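You operate a simulated robot arm through the tools that you are given. There is no shell and no other tool.

Carry out the task below with a simulated two-armed robot. There is one attempt and no reset: what you move stays moved.

## Task
Stand the three aerials up and switch the white aerial box on.
Fine: three green lamps show; the router stays as it is; the clip stays.

It is judged by the outcome, as a careful person would: the job done as asked, and still so three seconds after it is handed in. It fails if anything else is knocked over, pushed out of place, dropped, spilled or broken.

## Robot
Two 7-joint arms with fingered hands on one trunk that stands fixed in place. Base frame: the origin is at the foot of the trunk, x ahead of it, y to its left, z up. Units: mm, degrees, N and s.
The left shoulder is at [60, 177, 1000], the right one opposite. With the tool pointing down near the work surface each hand reaches from about 400 to 960 mm from the base axis, measured 20 degrees to its own side. Payload 4 kg a hand.
Tool frame (each hand has its own): the origin (TCP) lies between the finger pads and is the grasp point; the fingertips stand 37 mm ahead of it; z points along the fingers, y is the line along which they close. The gripper opens to 124 mm; its body begins 43 mm behind the TCP. The gripper is a hand of 3 fingers: y runs from the thumb to the fingers, the wrist lies at [-15, -108, -202] in the tool frame, and closing takes about 1.5 s.
Orientation is that of the tool frame in the base frame, as a unit quaternion [x, y, z, w]. With the fingers straight down and the wrist toward the robot, the tool's x, y and z point along [0, 1, 0], [1, 0, 0] and [0, 0, -1] of the base frame.

## Interface
- The arms move only by the tool nudge_tool. It takes "left_targets", "right_targets" or both (then of equal length, played together; a hand with none holds still); each is a list of rows, each a list of 7 numbers: the shift along the tool's x, y, z in mm, then the turn, a rotation vector about the tool's x, y, z in degrees, then the gripper command, from -1 (fully open) to 1 (shut), values between in proportion. In form: [[tx, ty, tz, ax, ay, az, fingers], ...]. A call has 1 to 20 rows; each row is the pose to reach, as a shift and turn from the pose commanded when the call began, along the tool's axes at that moment. A row lasts 0.2 s, in which the tool goes at most 50 mm and 8.6 degrees; a call with a longer step from one row to the next is refused whole, and so is a gripper value outside its range. Where a pose cannot be reached the arm comes as near as it can. A force on the tool above 40 N (or 10 N above the force at the start of the call, whichever is more), or a blocked arm, ends the call early, and 0.2 s more pass. The fingers move at their own pace (about 72 mm/s each) and stop on an object; they squeeze with about 22 N. The grip force told is the motor's: it shows also when the fingers shut on nothing. Time passes only in rows, and 0.2 s behind the last, so rows that repeat a pose let the fingers close. It gives the time, the measured TCP pose, the force on the tool (base axes), the opening and the grip force at its end, in the units of the frame above (readings bear some noise), with the torque about the TCP (base axes, N m) and any sound that the robot's microphone picked up.
- Cameras (640 x 400 px; columns grow to the right, rows downward): "scene" is now at [56.9, 26.5, 1672.3]; the picture's right is [0.31, -0.95, 0.00], its down [-0.44, -0.14, -0.89] and it looks along [0.84, 0.27, -0.46] (base axes); focal length 284 px, centre (320, 200). "left" rides on the left gripper at [-64, -76, -137] in its tool frame; the picture's right is [-0.84, -0.26, 0.48], its down [0.48, -0.76, 0.43] and it looks along [0.25, 0.60, 0.76] (tool axes); focal length 256 px, centre (320, 200). "right" rides on the right gripper at [64, -76, -136] in its tool frame; the picture's right is [-0.84, 0.26, -0.48], its down [-0.48, -0.76, 0.43] and it looks along [-0.26, 0.60, 0.76] (tool axes); focal length 256 px, centre (320, 200). There is no depth. A picture from a camera that has moved, and an enlarged one, comes with that camera's place and axes in the base frame and with its lens.
- get_image(camera): a new picture of that camera. No time passes.
- slide_trunk(by): slides the trunk up (or, below 0, down) by that many mm; the arms and the scene camera ride with it, the base frame stays. It gives what a move gives, with no picture.
- set_grasp(shape, hand): the hand has 3 fingers and takes this shape, open, in about a second: jaw (thumb against the fingers, like two jaws); tri (thumb and two fingers); tip (a fingertip pinch); poke (one finger out to press); point (the index stretched); flat (the hand flat); cup (the hand cupped); fist (a fist). The gripper value then closes the fingers along that shape, each until it touches; the sizes above hold for jaw. It gives what a move gives, with no picture.
- aim_head(pan, tilt): turns the head with the scene camera to pan (to the left, within 86 degrees either way) and tilt (down, from -29 to 69), counted from straight ahead of the robot. It gives what a move gives.
- close_up(camera, box): a new picture of the part [left, top, right, bottom] of that camera's present view, enlarged. No time passes.
- hand_in(): hands the job in; it is judged then, once.

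Places have to be worked out from the pictures, the camera data and where the tool is seen. Open the grippers and draw the arms clear of the work before you hand the job in, unless the task says otherwise.

The tools are called after "Call:" as name(argument=value, ...) on one line, values as JSON. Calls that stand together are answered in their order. nudge_tool: Moves the arms, as the interface text tells. Its arguments: {"type":"object","properties":{"left_targets":{"type":"array"},"right_targets":{"type":"array"}},"required":[]} The other tools are called the same way: slide_trunk (by) moves the trunk up or down; set_grasp (shape, hand) gives the hand a shape; aim_head (pan, tilt) turns the head that bears the scene camera; get_image (camera) takes a picture; close_up (camera, box) takes an enlarged picture of a part of a camera's view; hand_in () hands the job in.

At the start:

```text
clock: 0.0
left_tool_pos: [436.7, 282.1, 1486.3]
left_tcp_rot: [0.707, 0.707, 0.0, 0.0]
left_ft_force: [0.0, -0.4, 0.1]
left_wrist_torque: [0.03, 0.05, 0.0]
left_width: 123.7
left_gripper_force: 0.0
left_shape: jaw
right_tool_pos: [493.9, -164.4, 1499.0]
right_tcp_rot: [0.707, 0.707, 0.0, 0.0]
right_ft_force: [-0.1, -0.1, 0.3]
right_wrist_torque: [0.0, -0.02, -0.05]
right_width: 123.5
right_gripper_force: 0.0
right_shape: jaw
trunk travel left (down, up): [-525.0, 65.0]
head pan, tilt (commanded): [17.9, 27.6]
```

scene: 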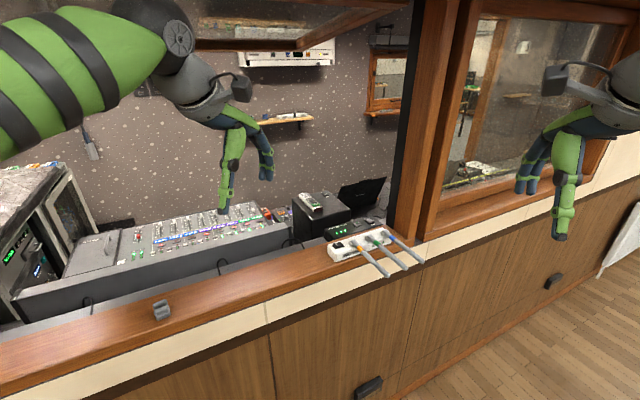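
right: 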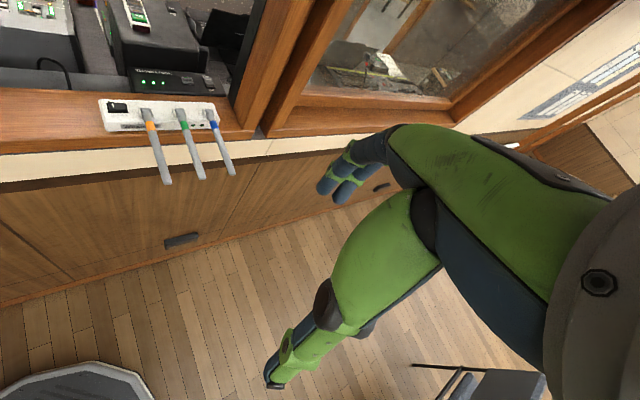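
left: 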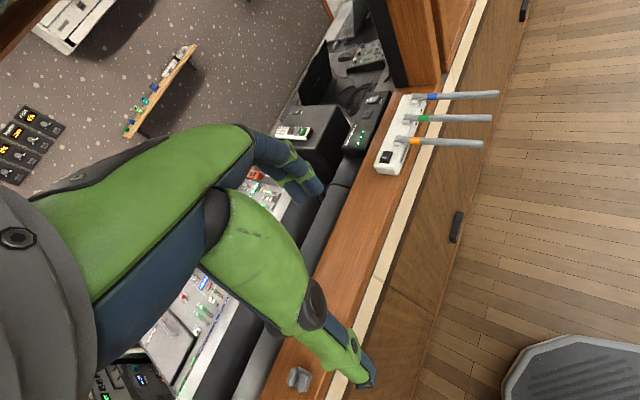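

I see a white box on the ledge with three aerials lying over the edge toward the robot, and a router with green lamps behind it. I'll take close-ups first.

Call:
close_up(camera="scene", box=[290, 180, 450, 290])

Call:
close_up(camera="right", box=[80, 50, 280, 190])

Call:
close_up(camera="left", box=[340, 70, 520, 190])

```text
3.64 times, centred on (370, 235) of scene
camera zoom: at [56.9, 26.5, 1672.3], right [0.31, -0.95, 0.0], down [-0.44, -0.14, -0.89], along [0.84, 0.27, -0.46], focal length 1031 px, centre (138, 73)
```

zoom: 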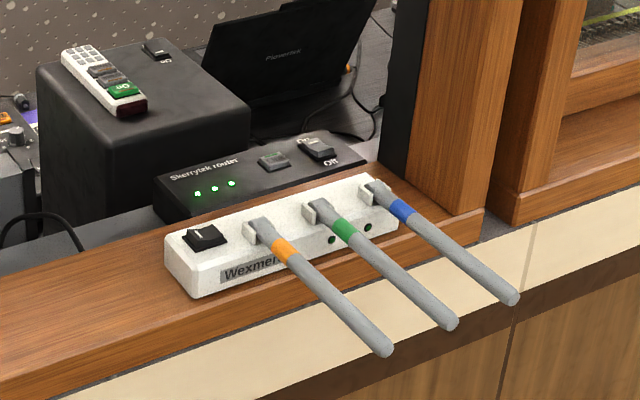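

```text
2.86 times, centred on (180, 120) of right
camera zoom: at [417.5, -100.4, 1635.5], right [0.26, -0.84, 0.48], down [-0.76, -0.48, -0.43], along [0.6, -0.25, -0.76], focal length 731 px, centre (720, 429)
```

zoom: 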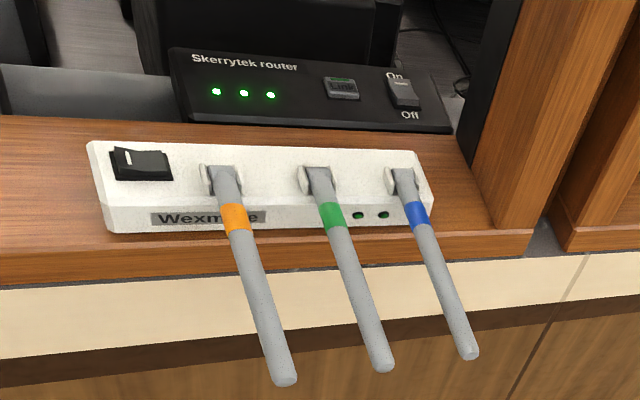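

```text
3.33 times, centred on (430, 130) of left
camera zoom: at [362.3, 217.1, 1622.8], right [-0.26, -0.84, -0.48], down [-0.76, 0.48, -0.43], along [0.6, 0.25, -0.76], focal length 853 px, centre (-47, 433)
```

zoom: 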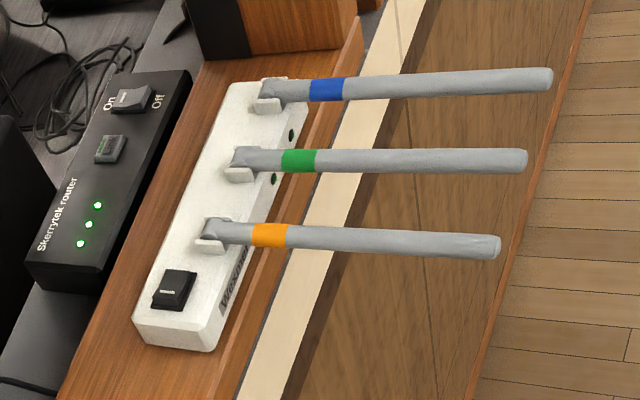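

The box stands about 45° to me, with its hinges near (773,150) to (853,60) at z≈1150 and the aerials sticking out toward me by about 170 mm. I'll zoom in on the switch, the lamps, the router and the clip.

Call:
close_up(camera="scene", box=[325, 225, 375, 265])

Call:
close_up(camera="right", box=[95, 90, 155, 130])

Call:
close_up(camera="right", box=[160, 90, 240, 140])

Call:
close_up(camera="scene", box=[320, 210, 400, 250])

Call:
close_up(camera="scene", box=[120, 280, 200, 330])

```text
10.00 times, centred on (350, 245) of scene
camera zoom: at [56.9, 26.5, 1672.3], right [0.31, -0.95, 0.0], down [-0.44, -0.14, -0.89], along [0.84, 0.27, -0.46], focal length 2836 px, centre (20, -250)
```

zoom: 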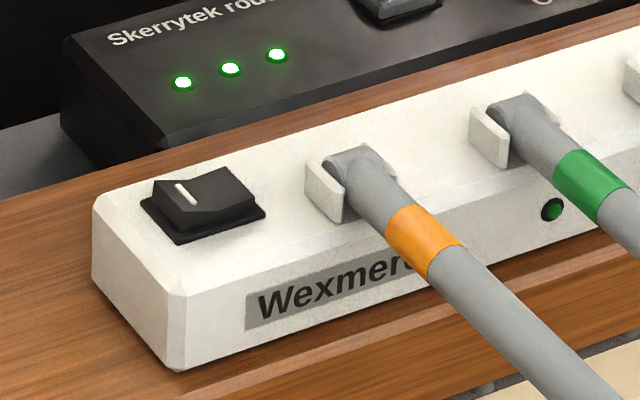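

```text
10.00 times, centred on (125, 110) of right
camera zoom: at [417.5, -100.4, 1635.5], right [0.26, -0.84, 0.48], down [-0.76, -0.48, -0.43], along [0.6, -0.25, -0.76], focal length 2560 px, centre (2270, 1100)
```

zoom: 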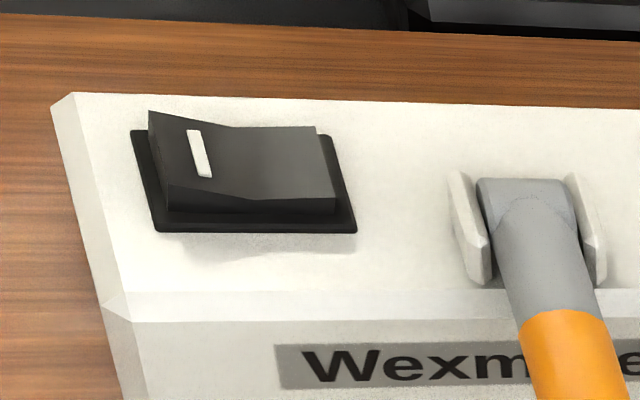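

```text
8.00 times, centred on (200, 115) of right
camera zoom: at [417.5, -100.4, 1635.5], right [0.26, -0.84, 0.48], down [-0.76, -0.48, -0.43], along [0.6, -0.25, -0.76], focal length 2048 px, centre (1280, 880)
```

zoom: 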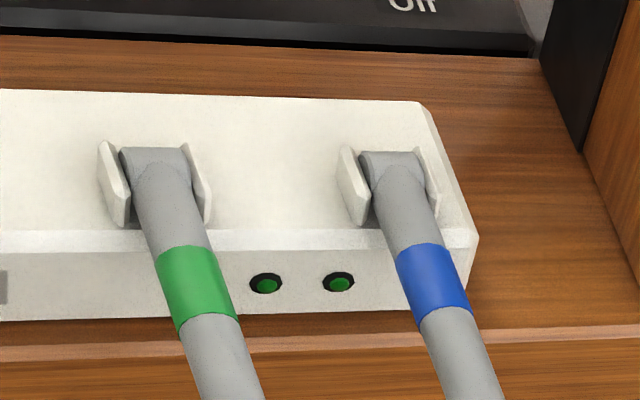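

```text
8.00 times, centred on (360, 230) of scene
camera zoom: at [56.9, 26.5, 1672.3], right [0.31, -0.95, 0.0], down [-0.44, -0.14, -0.89], along [0.84, 0.27, -0.46], focal length 2268 px, centre (0, -40)
```

zoom: 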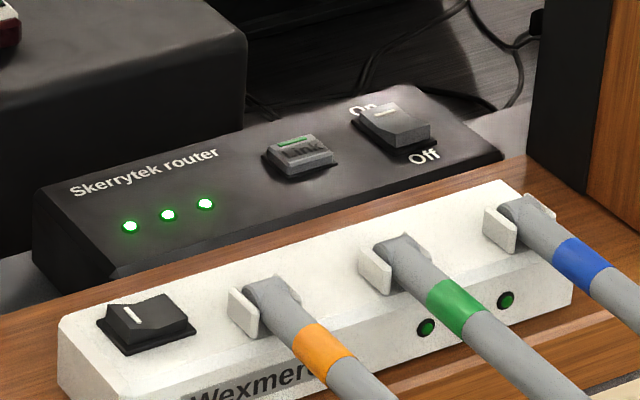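

```text
8.00 times, centred on (160, 305) of scene
camera zoom: at [56.9, 26.5, 1672.3], right [0.31, -0.95, 0.0], down [-0.44, -0.14, -0.89], along [0.84, 0.27, -0.46], focal length 2268 px, centre (1600, -640)
```

zoom: 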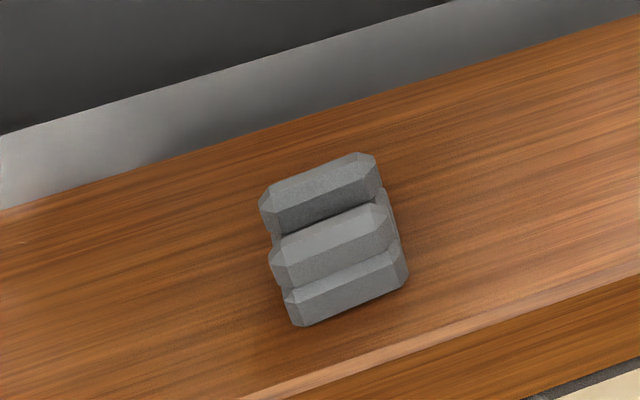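

The rocker's marked left end is raised, so the box is off, and the lamps sit on its front face. I'll give the left hand a poke shape in free air to see its finger and take another look with the left camera.

Call:
set_grasp(shape="poke", hand="left")

Call:
get_image(camera="scene")

Call:
get_image(camera="left")

Call:
get_image(camera="right")

```text
clock: 0.9
left_tool_pos: [437.8, 281.5, 1486.5]
left_tcp_rot: [0.708, 0.707, 0.001, 0.0]
left_ft_force: [-0.6, 0.0, -0.4]
left_wrist_torque: [-0.01, 0.03, 0.01]
left_width: 0.0
left_gripper_force: 0.1
left_shape: poke
right_tool_pos: [492.8, -164.4, 1498.8]
right_tcp_rot: [0.707, 0.707, 0.001, 0.0]
right_ft_force: [-0.8, 0.0, 0.4]
right_wrist_torque: [0.03, -0.01, 0.0]
right_width: 123.7
right_gripper_force: 0.1
right_shape: jaw
trunk travel left (down, up): [-525.0, 65.0]
head pan, tilt (commanded): [17.9, 27.6]
```

```text
taken
camera scene: at [56.9, 26.5, 1672.3], right [0.31, -0.95, 0.0], down [-0.44, -0.14, -0.89], along [0.84, 0.27, -0.46], focal length 284 px, centre (320, 200)
```

scene: 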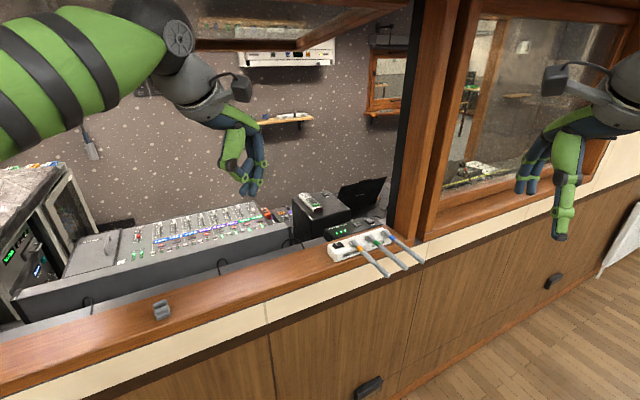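

```text
taken
camera left: at [362.3, 217.1, 1622.8], right [-0.26, -0.84, -0.48], down [-0.76, 0.48, -0.43], along [0.6, 0.25, -0.76], focal length 256 px, centre (320, 200)
```

left: 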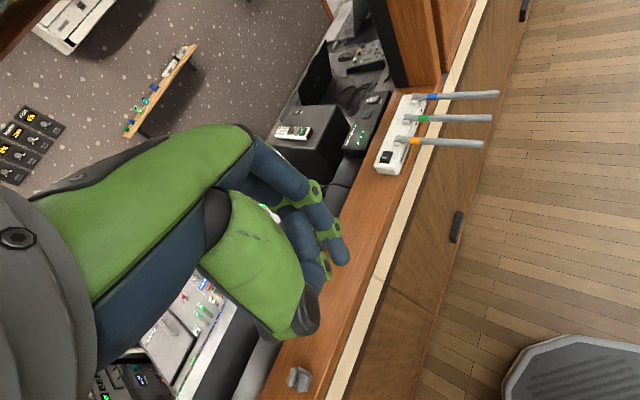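

```text
taken
camera right: at [417.5, -100.3, 1635.5], right [0.26, -0.84, 0.48], down [-0.76, -0.48, -0.43], along [0.6, -0.25, -0.76], focal length 256 px, centre (320, 200)
```

right: 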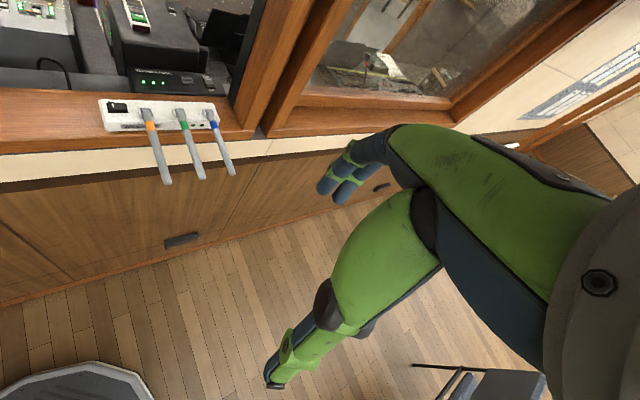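

The poke shape is hard to judge at this size, so I'll zoom in on the hand.

Call:
close_up(camera="left", box=[200, 130, 380, 350])

Call:
close_up(camera="scene", box=[190, 90, 290, 210])

```text
1.82 times, centred on (290, 240) of left
camera zoom: at [362.3, 217.1, 1622.8], right [-0.26, -0.84, -0.48], down [-0.76, 0.48, -0.43], along [0.6, 0.25, -0.76], focal length 465 px, centre (374, 127)
```

zoom: 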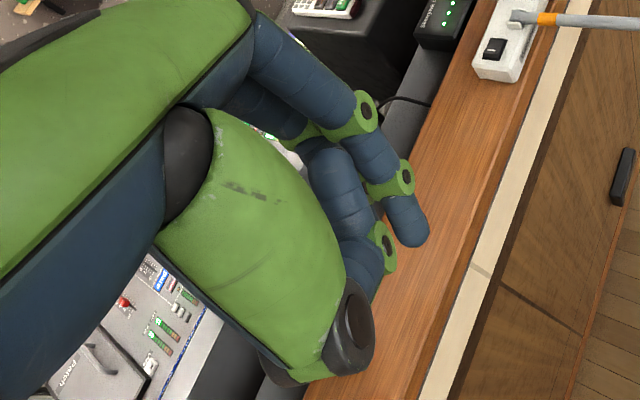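

```text
3.33 times, centred on (240, 150) of scene
camera zoom: at [56.9, 26.5, 1672.3], right [0.31, -0.95, 0.0], down [-0.44, -0.14, -0.89], along [0.84, 0.27, -0.46], focal length 945 px, centre (587, 367)
```

zoom: 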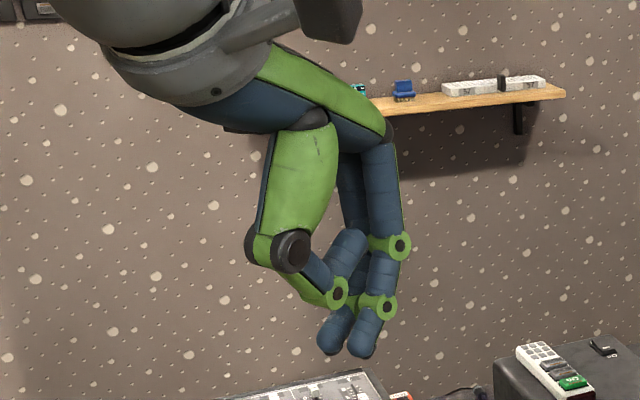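

The poke looks like a bunched set of fingers; I'll compare it with the point shape.

Call:
set_grasp(shape="point", hand="left")

Call:
close_up(camera="left", box=[200, 130, 380, 350])

Call:
close_up(camera="scene", box=[190, 90, 290, 210])

Call:
set_grasp(shape="flat", hand="right")

Call:
get_image(camera="right")

Call:
get_image(camera="scene")

```text
clock: 1.8
left_tool_pos: [437.2, 282.1, 1486.8]
left_tcp_rot: [0.707, 0.707, -0.001, 0.0]
left_ft_force: [-0.3, 0.9, 0.0]
left_wrist_torque: [0.0, 0.01, 0.01]
left_width: 118.2
left_gripper_force: 0.1
left_shape: point
right_tool_pos: [492.6, -165.3, 1499.2]
right_tcp_rot: [0.707, 0.707, 0.001, -0.001]
right_ft_force: [-1.1, 0.0, -0.2]
right_wrist_torque: [0.02, 0.03, -0.01]
right_width: 123.8
right_gripper_force: 0.1
right_shape: jaw
trunk travel left (down, up): [-525.0, 65.0]
head pan, tilt (commanded): [17.9, 27.6]
```

```text
1.82 times, centred on (290, 240) of left
camera zoom: at [362.3, 217.1, 1622.8], right [-0.26, -0.84, -0.48], down [-0.76, 0.48, -0.43], along [0.6, 0.25, -0.76], focal length 465 px, centre (374, 127)
```

zoom: 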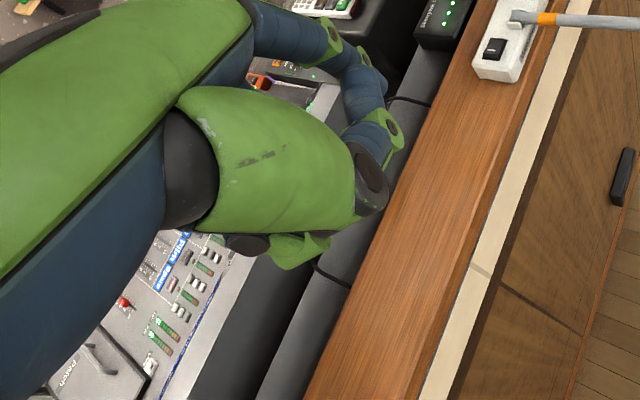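

```text
3.33 times, centred on (240, 150) of scene
camera zoom: at [56.9, 26.5, 1672.3], right [0.31, -0.95, 0.0], down [-0.44, -0.14, -0.89], along [0.84, 0.27, -0.46], focal length 945 px, centre (587, 367)
```

zoom: 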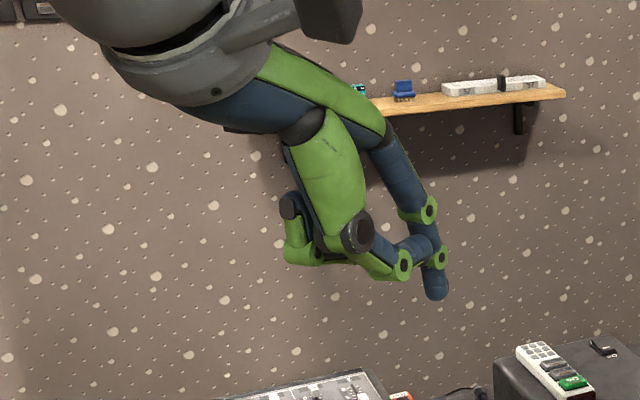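

```text
clock: 2.7
left_tool_pos: [437.2, 281.5, 1486.2]
left_tcp_rot: [0.707, 0.708, 0.0, 0.0]
left_ft_force: [-0.7, 0.6, -0.6]
left_wrist_torque: [-0.02, 0.01, -0.01]
left_width: 118.1
left_gripper_force: 0.0
left_shape: point
right_tool_pos: [493.5, -164.0, 1499.5]
right_tcp_rot: [0.707, 0.707, 0.0, 0.0]
right_ft_force: [0.9, 0.6, 0.1]
right_wrist_torque: [0.01, -0.02, -0.02]
right_width: 117.9
right_gripper_force: 0.1
right_shape: flat
trunk travel left (down, up): [-525.0, 65.0]
head pan, tilt (commanded): [17.9, 27.6]
```

```text
taken
camera right: at [417.5, -100.3, 1635.5], right [0.26, -0.84, 0.48], down [-0.76, -0.48, -0.44], along [0.6, -0.25, -0.76], focal length 256 px, centre (320, 200)
```

right: 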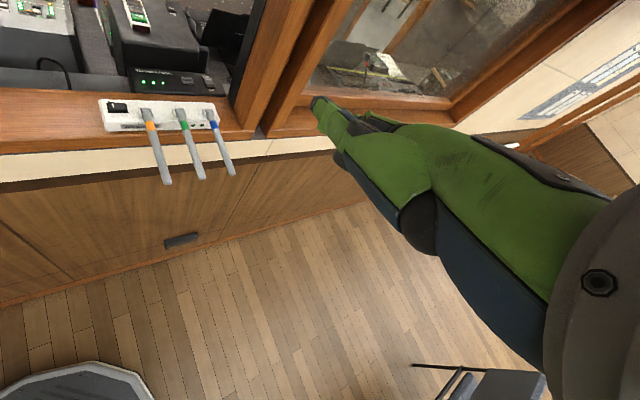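

```text
taken
camera scene: at [56.9, 26.5, 1672.3], right [0.31, -0.95, 0.0], down [-0.44, -0.14, -0.89], along [0.84, 0.27, -0.46], focal length 284 px, centre (320, 200)
```

scene: 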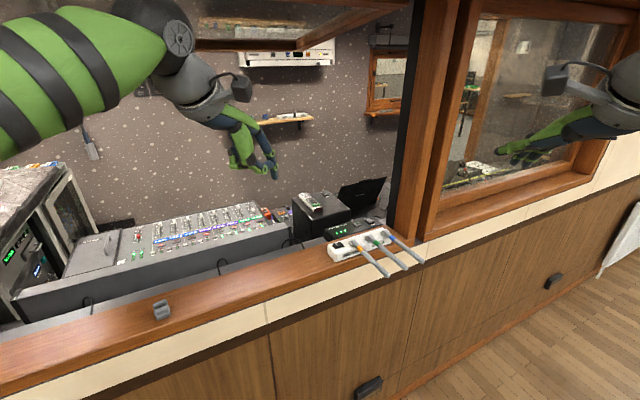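

The point shape gives a long straight index finger of about 125 mm with its back free, which suits hooking under the aerials. I'll bring the left hand down and to the right in front of the counter, pitching it up 50° so the finger points forward, and then look.

Call:
nudge_tool(left_targets=[[-20, 0, 28, -5, 0, 0, -1], [-41, 0, 57, -10, 0, 0, -1], [-61, 0, 86, -15, 0, 0, -1], [-82, 0, 114, -20, 0, 0, -1], [-102, 0, 143, -25, 0, 0, -1], [-122, 0, 172, -30, 0, 0, -1], [-143, 0, 200, -35, 0, 0, -1], [-163, 0, 229, -40, 0, 0, -1], [-184, 0, 257, -45, 0, 0, -1], [-204, 0, 286, -50, 0, 0, -1], [-204, 0, 286, -50, 0, 0, -1]])

Call:
get_image(camera="scene")

Call:
get_image(camera="right")

Call:
get_image(camera="left")

```text
clock: 4.8
left_tool_pos: [447.0, 23.2, 1263.6]
left_tcp_rot: [0.676, 0.638, 0.13, 0.346]
left_ft_force: [0.0, -1.2, -0.8]
left_wrist_torque: [0.0, 0.0, 0.01]
left_width: 118.2
left_gripper_force: 0.1
left_shape: point
left hand out of reach, approached as far as the arm can: row 8, 9, 10
right_tool_pos: [491.9, -163.8, 1498.2]
right_tcp_rot: [0.707, 0.708, 0.001, 0.0]
right_ft_force: [-0.7, -0.1, 0.4]
right_wrist_torque: [0.04, -0.01, -0.01]
right_width: 118.2
right_gripper_force: 0.1
right_shape: flat
trunk travel left (down, up): [-525.0, 65.0]
head pan, tilt (commanded): [17.9, 27.6]
stopped in row 10 (left hand): the arm was blocked; the commanded pose is now the measured one
```

```text
taken
camera scene: at [57.2, 26.0, 1672.3], right [0.31, -0.95, 0.0], down [-0.44, -0.14, -0.89], along [0.84, 0.27, -0.46], focal length 284 px, centre (320, 200)
```

scene: 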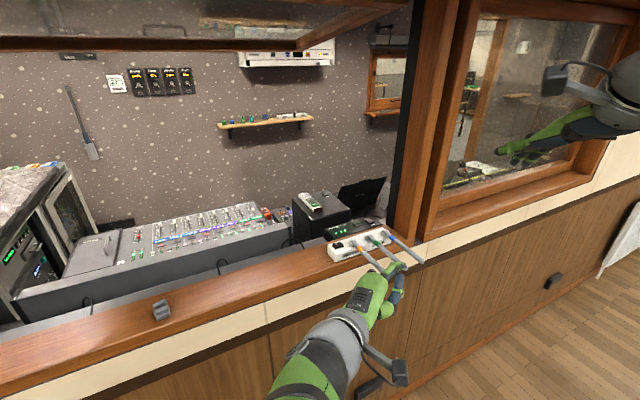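

```text
taken
camera right: at [417.8, -100.8, 1635.4], right [0.26, -0.84, 0.48], down [-0.76, -0.48, -0.44], along [0.6, -0.25, -0.76], focal length 256 px, centre (320, 200)
```

right: 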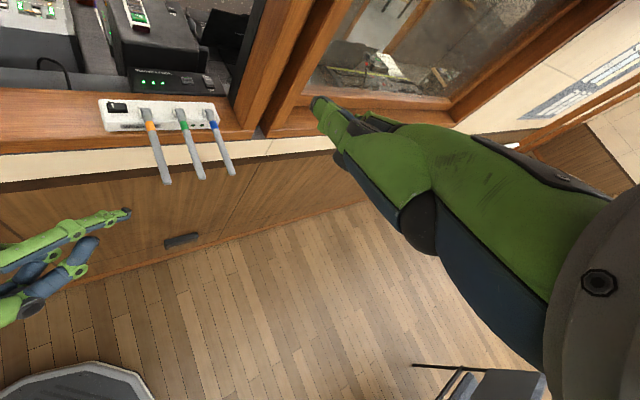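

```text
taken
camera left: at [295.2, -0.8, 1331.7], right [-0.03, -0.96, -0.29], down [-0.24, 0.29, -0.93], along [0.97, 0.04, -0.24], focal length 256 px, centre (320, 200)
```

left: 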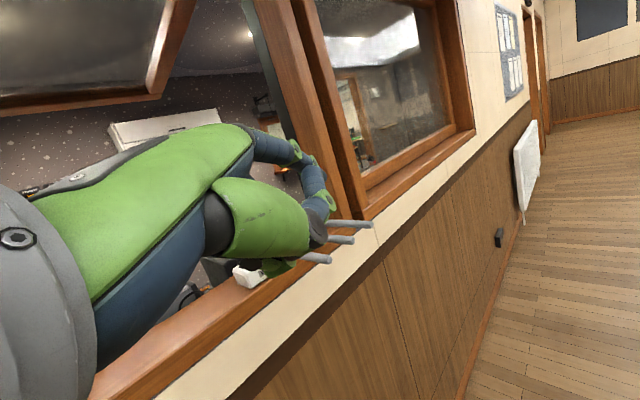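

The arm ran short because the pose was too close to the trunk. It stopped clear of everything, so I'll zoom in to calibrate where the fingertip sits relative to the tool.

Call:
close_up(camera="right", box=[0, 180, 160, 330])

Call:
close_up(camera="scene", box=[320, 220, 440, 340])

```text
2.67 times, centred on (80, 255) of right
camera zoom: at [417.8, -100.8, 1635.4], right [0.26, -0.84, 0.48], down [-0.76, -0.48, -0.44], along [0.6, -0.25, -0.76], focal length 683 px, centre (960, 53)
```

zoom: 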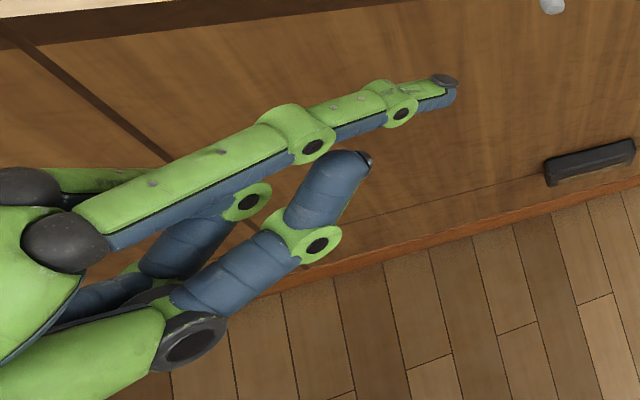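

```text
3.33 times, centred on (380, 280) of scene
camera zoom: at [57.2, 26.0, 1672.3], right [0.31, -0.95, 0.0], down [-0.44, -0.14, -0.89], along [0.84, 0.27, -0.46], focal length 945 px, centre (120, -67)
```

zoom: 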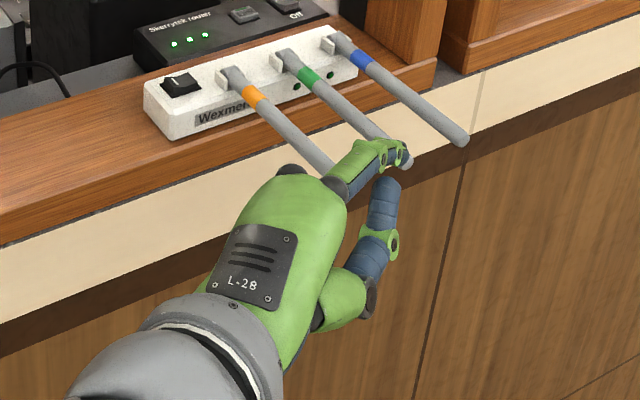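

From the two views the fingertip sits at about (-21, 81, 28) in the tool frame, and the finger runs along (−0.06, 0.38, 0.92). I'll move further forward to a staging pose in front of and below the orange aerial, with the finger nearly level and yawed 10° to the right.

Call:
nudge_tool(left_targets=[[20.7, -4.3, 24.4, -2, 1.2, 1.5, -1], [41.4, -8.5, 48.9, -4.1, 2.4, 3.1, -1], [62.2, -12.8, 73.4, -6.1, 3.5, 4.6, -1], [82.9, -17, 97.8, -8.2, 4.7, 6.2, -1], [103.6, -21.3, 122.2, -10.2, 5.9, 7.7, -1], [124.4, -25.6, 146.7, -12.2, 7.1, 9.2, -1], [145, -29.8, 171.1, -14.3, 8.2, 10.8, -1], [165.8, -34.1, 195.6, -16.3, 9.4, 12.3, -1], [165.8, -34.1, 195.6, -16.3, 9.4, 12.3, -1]])

Call:
get_image(camera="scene")

Call:
get_image(camera="right")

Call:
get_image(camera="left")

```text
clock: 5.3
left_tool_pos: [431.2, -42.6, 1272.6]
left_tcp_rot: [0.718, 0.556, 0.102, 0.407]
left_ft_force: [-0.6, 0.1, 0.2]
left_wrist_torque: [0.01, 0.0, 0.03]
left_width: 118.0
left_gripper_force: 0.1
left_shape: point
left hand out of reach, approached as far as the arm can: row 1, 2
right_tool_pos: [493.0, -163.5, 1498.8]
right_tcp_rot: [0.707, 0.707, 0.001, 0.0]
right_ft_force: [0.2, -0.1, -0.4]
right_wrist_torque: [-0.02, 0.02, 0.01]
right_width: 118.1
right_gripper_force: 0.0
right_shape: flat
trunk travel left (down, up): [-525.0, 65.0]
head pan, tilt (commanded): [17.9, 27.6]
stopped in row 2 (left hand): the arm was blocked; the commanded pose is now the measured one
```

```text
taken
camera scene: at [56.8, 26.8, 1672.3], right [0.31, -0.95, 0.0], down [-0.44, -0.14, -0.89], along [0.84, 0.27, -0.46], focal length 284 px, centre (320, 200)
```

scene: 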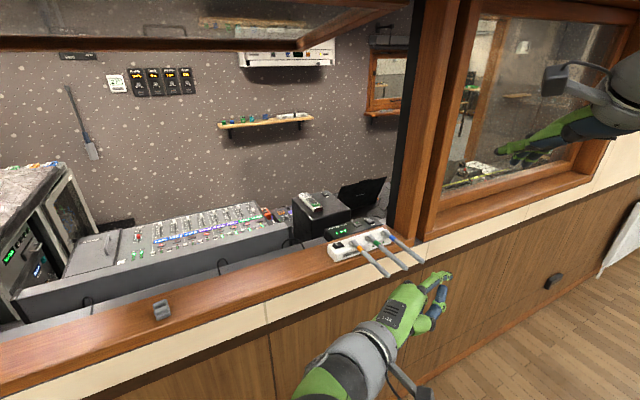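

```text
taken
camera right: at [417.5, -100.0, 1635.5], right [0.26, -0.84, 0.48], down [-0.76, -0.48, -0.43], along [0.6, -0.25, -0.76], focal length 256 px, centre (320, 200)
```

right: 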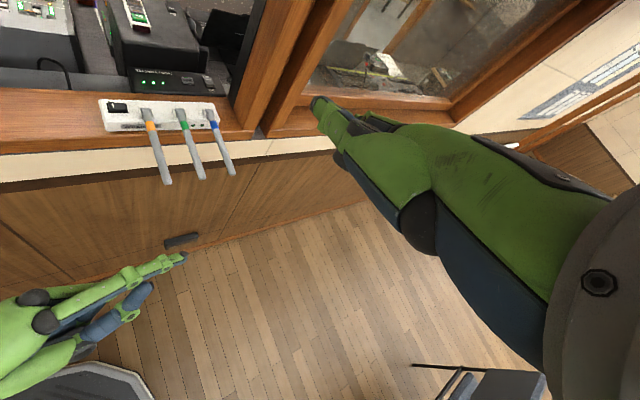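

```text
taken
camera left: at [274.2, -31.8, 1327.4], right [-0.2, -0.95, -0.24], down [-0.11, 0.26, -0.96], along [0.97, -0.16, -0.15], focal length 256 px, centre (320, 200)
```

left: 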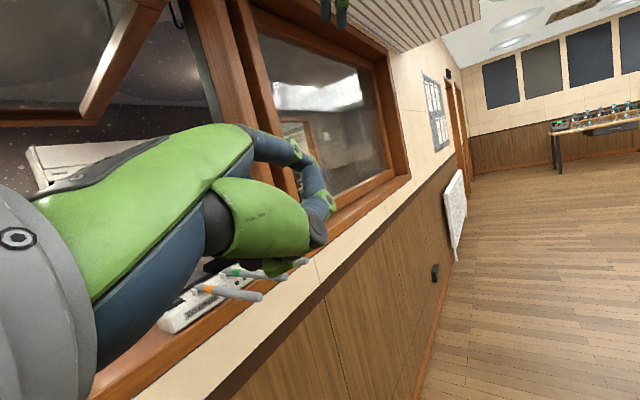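

The arm is folded against its joint limit near the trunk. I'll first stretch the hand forward and up, in free air above and in front of the aerials, to get back to a good arm posture.

Call:
nudge_tool(left_targets=[[18, 21.7, -0.6, 0, 0, 0, -1], [36, 43.4, -1.2, 0, 0, 0, -1], [54, 65.1, -1.8, 0, 0, 0, -1], [72, 86.8, -2.4, 0, 0, 0, -1], [90, 108.5, -3, 0, 0, 0, -1], [107.8, 130.2, -3.5, 0, 0, 0, -1], [107.8, 130.2, -3.5, 0, 0, 0, -1]])

Call:
get_image(camera="scene")

```text
clock: 6.9
left_tool_pos: [561.9, 46.2, 1333.9]
left_tcp_rot: [0.719, 0.554, 0.104, 0.407]
left_ft_force: [0.1, 0.9, -0.3]
left_wrist_torque: [0.0, 0.0, 0.01]
left_width: 118.0
left_gripper_force: 0.2
left_shape: point
right_tool_pos: [493.5, -165.6, 1498.2]
right_tcp_rot: [0.707, 0.707, 0.0, -0.001]
right_ft_force: [0.5, 0.3, -0.3]
right_wrist_torque: [-0.01, 0.01, -0.01]
right_width: 118.3
right_gripper_force: 0.0
right_shape: flat
trunk travel left (down, up): [-525.0, 65.0]
head pan, tilt (commanded): [17.9, 27.6]
```

```text
taken
camera scene: at [56.5, 25.9, 1672.3], right [0.31, -0.95, 0.0], down [-0.44, -0.14, -0.89], along [0.84, 0.27, -0.46], focal length 284 px, centre (320, 200)
```

scene: 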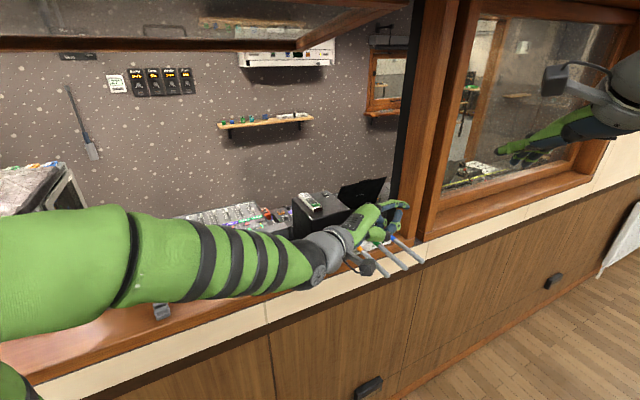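

The posture has recovered, with the elbow raised. I'll pull the hand back and up, clear of the aerials, and set the orientation (yaw −10°, finger 10° down) before lowering the trunk so the arm has room.

Call:
nudge_tool(left_targets=[[-6.4, 2.7, -26.8, -2.5, 4.1, 1.3, -1], [-12.8, 5.4, -53.6, -4.9, 8.2, 2.6, -1], [-19.2, 8.2, -80.3, -7.4, 12.3, 4, -1], [-25.6, 10.9, -107.1, -9.8, 16.4, 5.3, -1], [-32, 13.6, -133.9, -12.3, 20.5, 6.6, -1], [-32, 13.6, -133.9, -12.3, 20.5, 6.6, -1]])

Call:
get_image(camera="scene")

```text
clock: 8.3
left_tool_pos: [481.4, 80.8, 1440.7]
left_tcp_rot: [0.672, 0.562, 0.311, 0.37]
left_ft_force: [-0.2, 0.2, 0.2]
left_wrist_torque: [-0.02, 0.02, 0.02]
left_width: 118.3
left_gripper_force: 0.1
left_shape: point
right_tool_pos: [494.2, -163.9, 1498.4]
right_tcp_rot: [0.707, 0.708, 0.0, -0.001]
right_ft_force: [0.8, -0.7, 0.2]
right_wrist_torque: [0.0, 0.01, 0.03]
right_width: 118.1
right_gripper_force: 0.1
right_shape: flat
trunk travel left (down, up): [-525.0, 65.0]
head pan, tilt (commanded): [17.9, 27.6]
```

```text
taken
camera scene: at [57.5, 26.8, 1672.3], right [0.31, -0.95, 0.0], down [-0.44, -0.14, -0.89], along [0.84, 0.27, -0.46], focal length 284 px, centre (320, 200)
```

scene: 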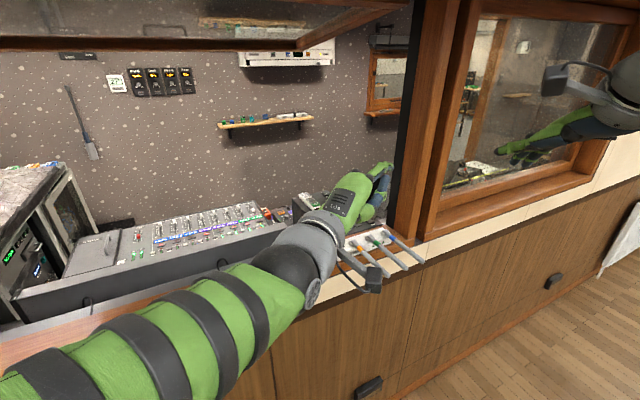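

The orientation came out as intended and everything is clear. I'll lower the trunk 200 mm and re-aim the head at the box.

Call:
slide_trunk(by=-200)

Call:
aim_head(pan=6, tilt=25)

Call:
get_image(camera="scene")

Call:
get_image(camera="right")

Call:
get_image(camera="left")

```text
clock: 10.5
left_tool_pos: [482.5, 80.5, 1240.9]
left_tcp_rot: [0.671, 0.562, 0.311, 0.37]
left_ft_force: [-0.6, 0.2, 0.3]
left_wrist_torque: [0.03, 0.0, -0.01]
left_width: 118.1
left_gripper_force: 0.0
left_shape: point
right_tool_pos: [492.9, -164.3, 1298.4]
right_tcp_rot: [0.707, 0.707, 0.0, -0.001]
right_ft_force: [0.4, 0.5, -0.4]
right_wrist_torque: [0.01, -0.01, 0.02]
right_width: 118.2
right_gripper_force: 0.1
right_shape: flat
trunk travel left (down, up): [-325.0, 265.0]
head pan, tilt (commanded): [17.9, 27.6]
```

```text
clock: 11.2
left_tool_pos: [482.3, 80.4, 1240.6]
left_tcp_rot: [0.672, 0.562, 0.311, 0.37]
left_ft_force: [0.3, -0.7, -0.8]
left_wrist_torque: [0.02, 0.02, 0.01]
left_width: 118.0
left_gripper_force: 0.2
left_shape: point
right_tool_pos: [493.0, -164.4, 1299.5]
right_tcp_rot: [0.708, 0.707, 0.0, -0.001]
right_ft_force: [-0.4, -0.3, -0.2]
right_wrist_torque: [-0.01, -0.01, -0.01]
right_width: 118.3
right_gripper_force: 0.0
right_shape: flat
trunk travel left (down, up): [-325.0, 265.0]
head pan, tilt (commanded): [6.0, 25.0]
```

```text
taken
camera scene: at [61.6, 8.1, 1476.5], right [0.1, -0.99, 0.0], down [-0.42, -0.04, -0.91], along [0.9, 0.1, -0.42], focal length 284 px, centre (320, 200)
```

scene: 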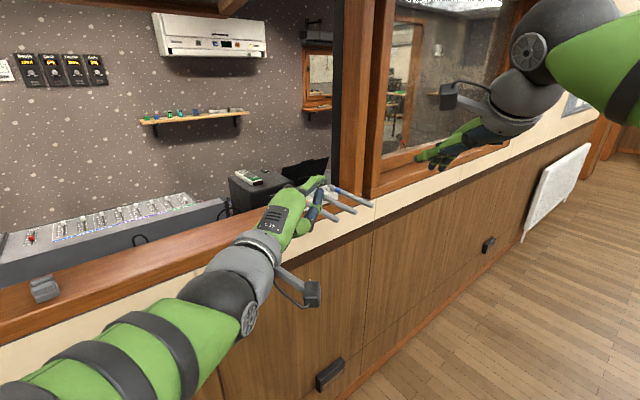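

```text
taken
camera right: at [417.5, -100.3, 1435.5], right [0.26, -0.84, 0.48], down [-0.76, -0.48, -0.44], along [0.6, -0.25, -0.76], focal length 256 px, centre (320, 200)
```

right: 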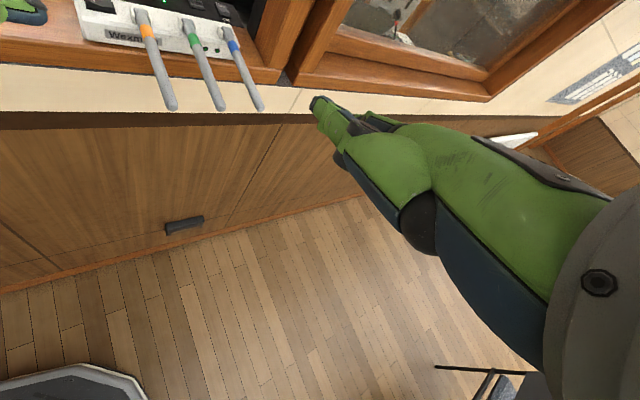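

```text
taken
camera left: at [318.9, 44.0, 1248.4], right [0.12, -0.87, -0.48], down [0.05, 0.48, -0.87], along [0.99, 0.08, 0.1], focal length 256 px, centre (320, 200)
```

left: 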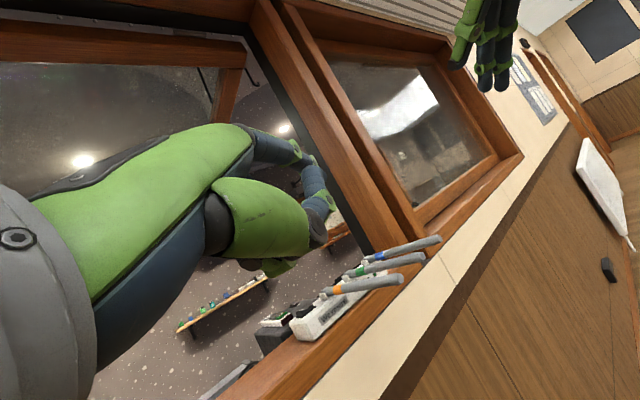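

The left hand is fine here, but the right camera has lost the box. I'll fist the right hand and turn it 65° to the left, further to the right side, so that its camera can watch the box.

Call:
set_grasp(shape="fist", hand="right")

Call:
nudge_tool(right_targets=[[-3, 9, 0, 0, 0, -7.2, -1], [-5, 17, 0, 0, 0, -14.4, -1], [-8, 26, 0, 0, 0, -21.7, -1], [-11, 34, 0, 0, 0, -28.9, -1], [-13, 43, 0, 0, 0, -36.1, -1], [-16, 51, 0, 0, 0, -43.3, -1], [-19, 60, 0, 0, 0, -50.6, -1], [-21, 68, 0, 0, 0, -57.8, -1], [-24, 77, 0, 0, 0, -65, -1], [-24, 77, 0, 0, 0, -65, -1]])

Call:
get_image(camera="right")

Call:
get_image(camera="scene")

```text
clock: 12.2
left_tool_pos: [483.3, 81.1, 1240.3]
left_tcp_rot: [0.671, 0.562, 0.311, 0.37]
left_ft_force: [-0.6, 0.5, -0.4]
left_wrist_torque: [-0.02, -0.02, 0.01]
left_width: 118.1
left_gripper_force: 0.1
left_shape: point
right_tool_pos: [494.3, -164.1, 1298.5]
right_tcp_rot: [0.707, 0.707, 0.001, -0.001]
right_ft_force: [0.9, 0.2, 0.0]
right_wrist_torque: [0.01, -0.02, -0.02]
right_width: 0.0
right_gripper_force: 0.0
right_shape: fist
trunk travel left (down, up): [-325.0, 265.0]
head pan, tilt (commanded): [6.0, 25.0]
```

```text
clock: 14.3
left_tool_pos: [481.5, 81.1, 1240.0]
left_tcp_rot: [0.671, 0.562, 0.311, 0.37]
left_ft_force: [0.2, -0.5, 0.9]
left_wrist_torque: [0.0, 0.0, -0.03]
left_width: 118.1
left_gripper_force: 0.0
left_shape: point
right_tool_pos: [570.2, -187.5, 1298.7]
right_tcp_rot: [0.216, 0.976, 0.0, 0.0]
right_ft_force: [0.6, 0.0, 0.6]
right_wrist_torque: [-0.01, -0.01, -0.01]
right_width: 0.0
right_gripper_force: 0.0
right_shape: fist
trunk travel left (down, up): [-325.0, 265.0]
head pan, tilt (commanded): [6.0, 25.0]
```

```text
taken
camera right: at [480.0, -230.0, 1435.3], right [0.87, -0.12, 0.48], down [0.12, -0.89, -0.44], along [0.48, 0.43, -0.76], focal length 256 px, centre (320, 200)
```

right: 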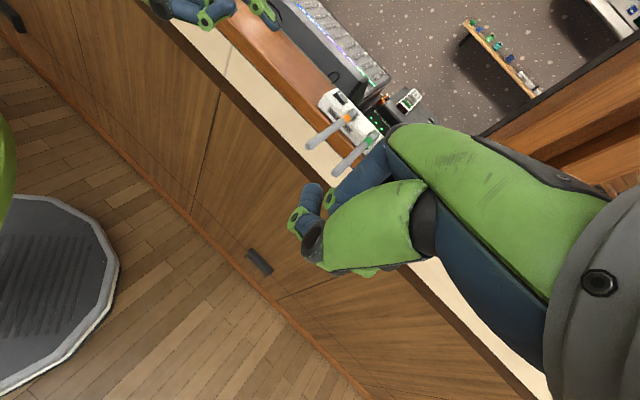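

```text
taken
camera scene: at [61.6, 8.1, 1476.5], right [0.1, -0.99, 0.0], down [-0.42, -0.04, -0.91], along [0.9, 0.09, -0.42], focal length 284 px, centre (320, 200)
```

scene: 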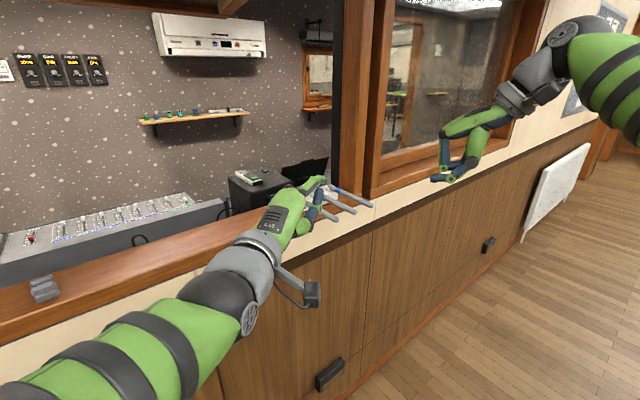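

The right hand's own fingers hide the blue aerial. I'll turn it back 25° for an unblocked view.

Call:
nudge_tool(right_targets=[[0, 0, 0, 0, 0, 8.3, -1], [0, 0, 0, 0, 0, 16.7, -1], [0, 0, 0, 0, 0, 25, -1], [0, 0, 0, 0, 0, 25, -1]])

Call:
get_image(camera="right")

```text
clock: 15.3
left_tool_pos: [483.1, 79.0, 1240.5]
left_tcp_rot: [0.672, 0.562, 0.31, 0.37]
left_ft_force: [0.3, 0.2, 0.6]
left_wrist_torque: [0.0, 0.02, -0.02]
left_width: 118.3
left_gripper_force: 0.0
left_shape: point
right_tool_pos: [570.1, -189.8, 1298.3]
right_tcp_rot: [0.423, 0.906, 0.001, -0.001]
right_ft_force: [0.1, -0.6, -0.6]
right_wrist_torque: [-0.02, 0.01, 0.01]
right_width: 0.0
right_gripper_force: 0.0
right_shape: fist
trunk travel left (down, up): [-325.0, 265.0]
head pan, tilt (commanded): [6.0, 25.0]
```

```text
taken
camera right: at [471.1, -188.5, 1435.8], right [0.73, -0.48, 0.48], down [-0.27, -0.86, -0.44], along [0.62, 0.19, -0.76], focal length 256 px, centre (320, 200)
```

right: 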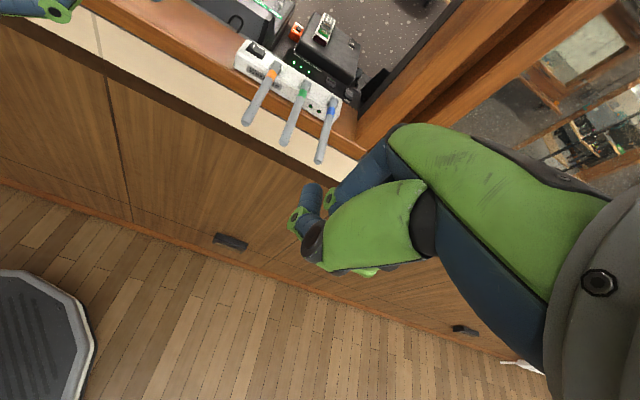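

That view is clear. I'll take zoomed pictures to pin down the hinge, aerial and switch positions.

Call:
close_up(camera="right", box=[225, 30, 355, 170])

Call:
close_up(camera="scene", box=[250, 160, 390, 250])

Call:
close_up(camera="left", box=[270, 220, 450, 350])

```text
2.86 times, centred on (290, 100) of right
camera zoom: at [471.1, -188.5, 1435.8], right [0.73, -0.48, 0.48], down [-0.27, -0.86, -0.44], along [0.62, 0.19, -0.76], focal length 731 px, centre (406, 486)
```

zoom: 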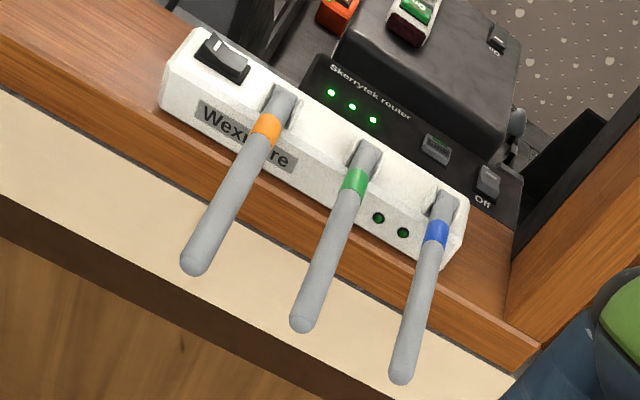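

```text
4.44 times, centred on (320, 205) of scene
camera zoom: at [61.6, 8.1, 1476.5], right [0.1, -0.99, 0.0], down [-0.42, -0.04, -0.91], along [0.9, 0.09, -0.42], focal length 1260 px, centre (320, 178)
```

zoom: 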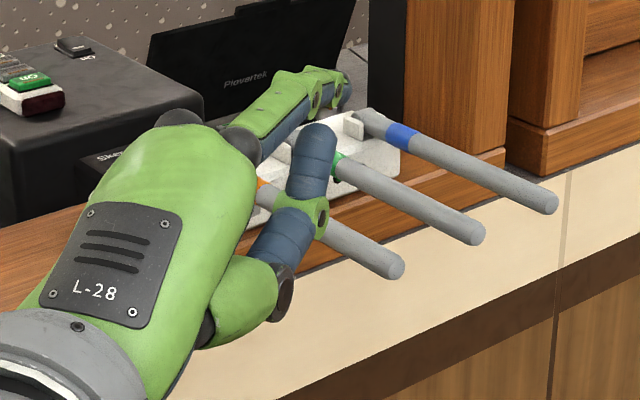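

```text
3.08 times, centred on (360, 285) of left
camera zoom: at [318.9, 44.0, 1248.4], right [0.12, -0.87, -0.48], down [0.05, 0.48, -0.87], along [0.99, 0.08, 0.1], focal length 788 px, centre (197, -62)
```

zoom: 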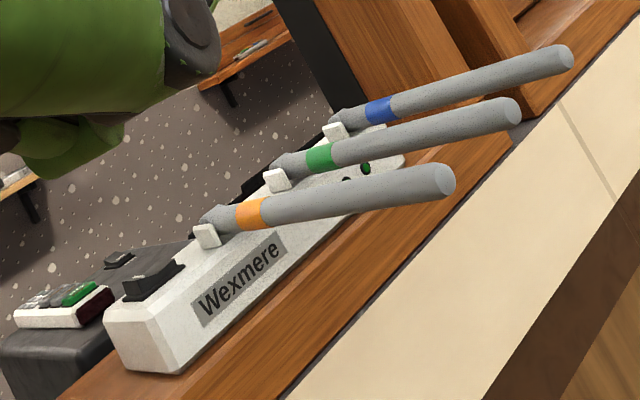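

The views agree well. The orange hinge is at about (769,150,1150), the aerials lie level along (−0.71,−0.71) for 168 mm, and they are 61 mm apart. I'll go to the staging pose just left of and below the orange aerial.

Call:
nudge_tool(left_targets=[[8.4, -14.2, 27, 0, 0, 0, -1], [16.8, -28.4, 54, 0, 0, 0, -1], [25.2, -42.6, 81.1, 0, 0, 0, -1], [33.5, -56.8, 108.1, 0, 0, 0, -1], [41.9, -71, 135.1, 0, 0, 0, -1], [50.3, -85.2, 162.2, 0, 0, 0, -1], [58.7, -99.4, 189.2, 0, 0, 0, -1], [58.7, -99.4, 189.2, 0, 0, 0, -1]])

Call:
get_image(camera="right")

Call:
get_image(camera="scene")

```text
clock: 17.1
left_tool_pos: [598.9, 116.7, 1055.0]
left_tcp_rot: [0.672, 0.561, 0.31, 0.37]
left_ft_force: [0.2, -0.1, -0.7]
left_wrist_torque: [-0.04, 0.0, 0.04]
left_width: 117.9
left_gripper_force: 0.0
left_shape: point
right_tool_pos: [569.5, -189.4, 1298.9]
right_tcp_rot: [0.423, 0.906, 0.0, -0.001]
right_ft_force: [-0.2, 0.3, -0.5]
right_wrist_torque: [0.0, 0.01, 0.03]
right_width: 0.0
right_gripper_force: 0.0
right_shape: fist
trunk travel left (down, up): [-325.0, 265.0]
head pan, tilt (commanded): [6.0, 25.0]
```

```text
taken
camera right: at [471.0, -188.8, 1435.8], right [0.73, -0.48, 0.48], down [-0.27, -0.86, -0.44], along [0.62, 0.19, -0.76], focal length 256 px, centre (320, 200)
```

right: 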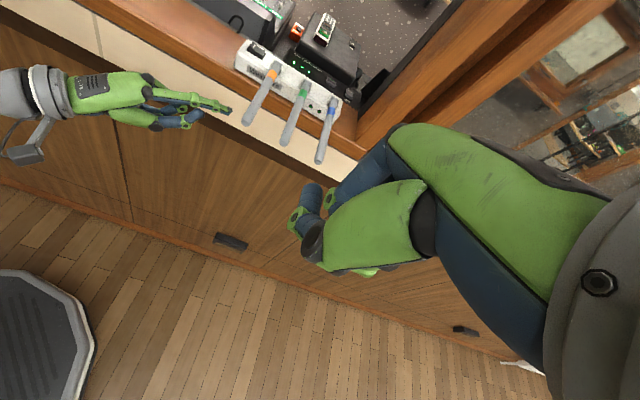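

```text
taken
camera scene: at [61.5, 7.9, 1476.5], right [0.1, -0.99, 0.0], down [-0.42, -0.04, -0.91], along [0.9, 0.09, -0.42], focal length 284 px, centre (320, 200)
```

scene: 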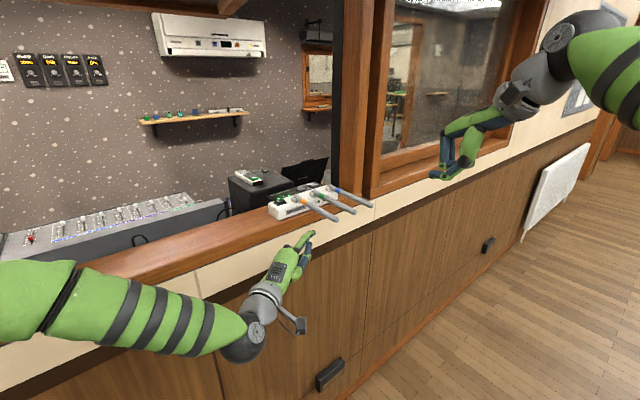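

The stage pose is reached. I'll zoom in to check the finger against the orange aerial before sliding under it.

Call:
close_up(camera="right", box=[130, 30, 350, 170])

Call:
close_up(camera="scene", box=[240, 170, 390, 290])

Call:
get_image(camera="left")

```text
2.86 times, centred on (240, 100) of right
camera zoom: at [471.0, -188.8, 1435.8], right [0.73, -0.48, 0.48], down [-0.27, -0.86, -0.44], along [0.62, 0.19, -0.76], focal length 731 px, centre (549, 486)
```

zoom: 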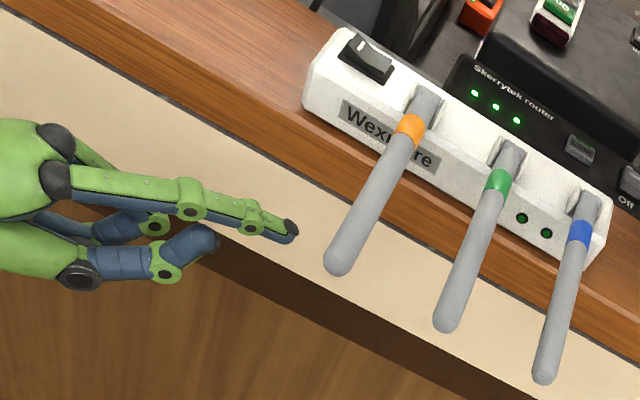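

```text
3.33 times, centred on (315, 230) of scene
camera zoom: at [61.5, 7.9, 1476.5], right [0.1, -0.99, 0.0], down [-0.42, -0.04, -0.91], along [0.9, 0.09, -0.42], focal length 945 px, centre (337, 100)
```

zoom: 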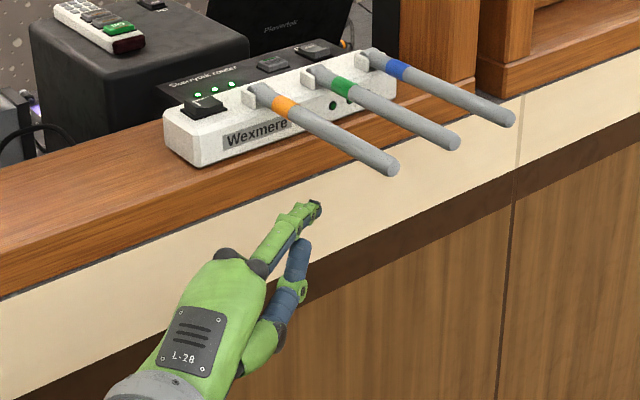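

```text
taken
camera left: at [435.0, 80.2, 1062.0], right [0.12, -0.87, -0.48], down [0.05, 0.48, -0.87], along [0.99, 0.08, 0.1], focal length 256 px, centre (320, 200)
```

left: 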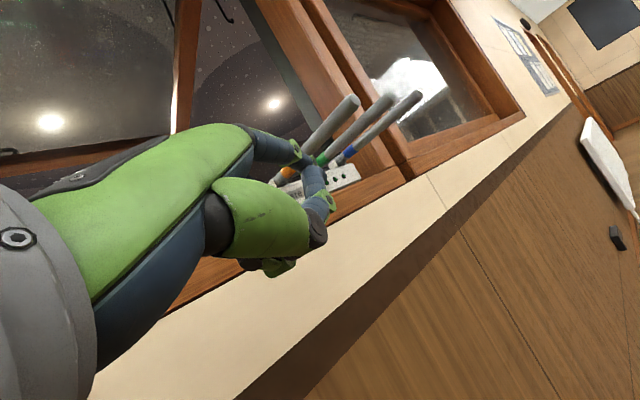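

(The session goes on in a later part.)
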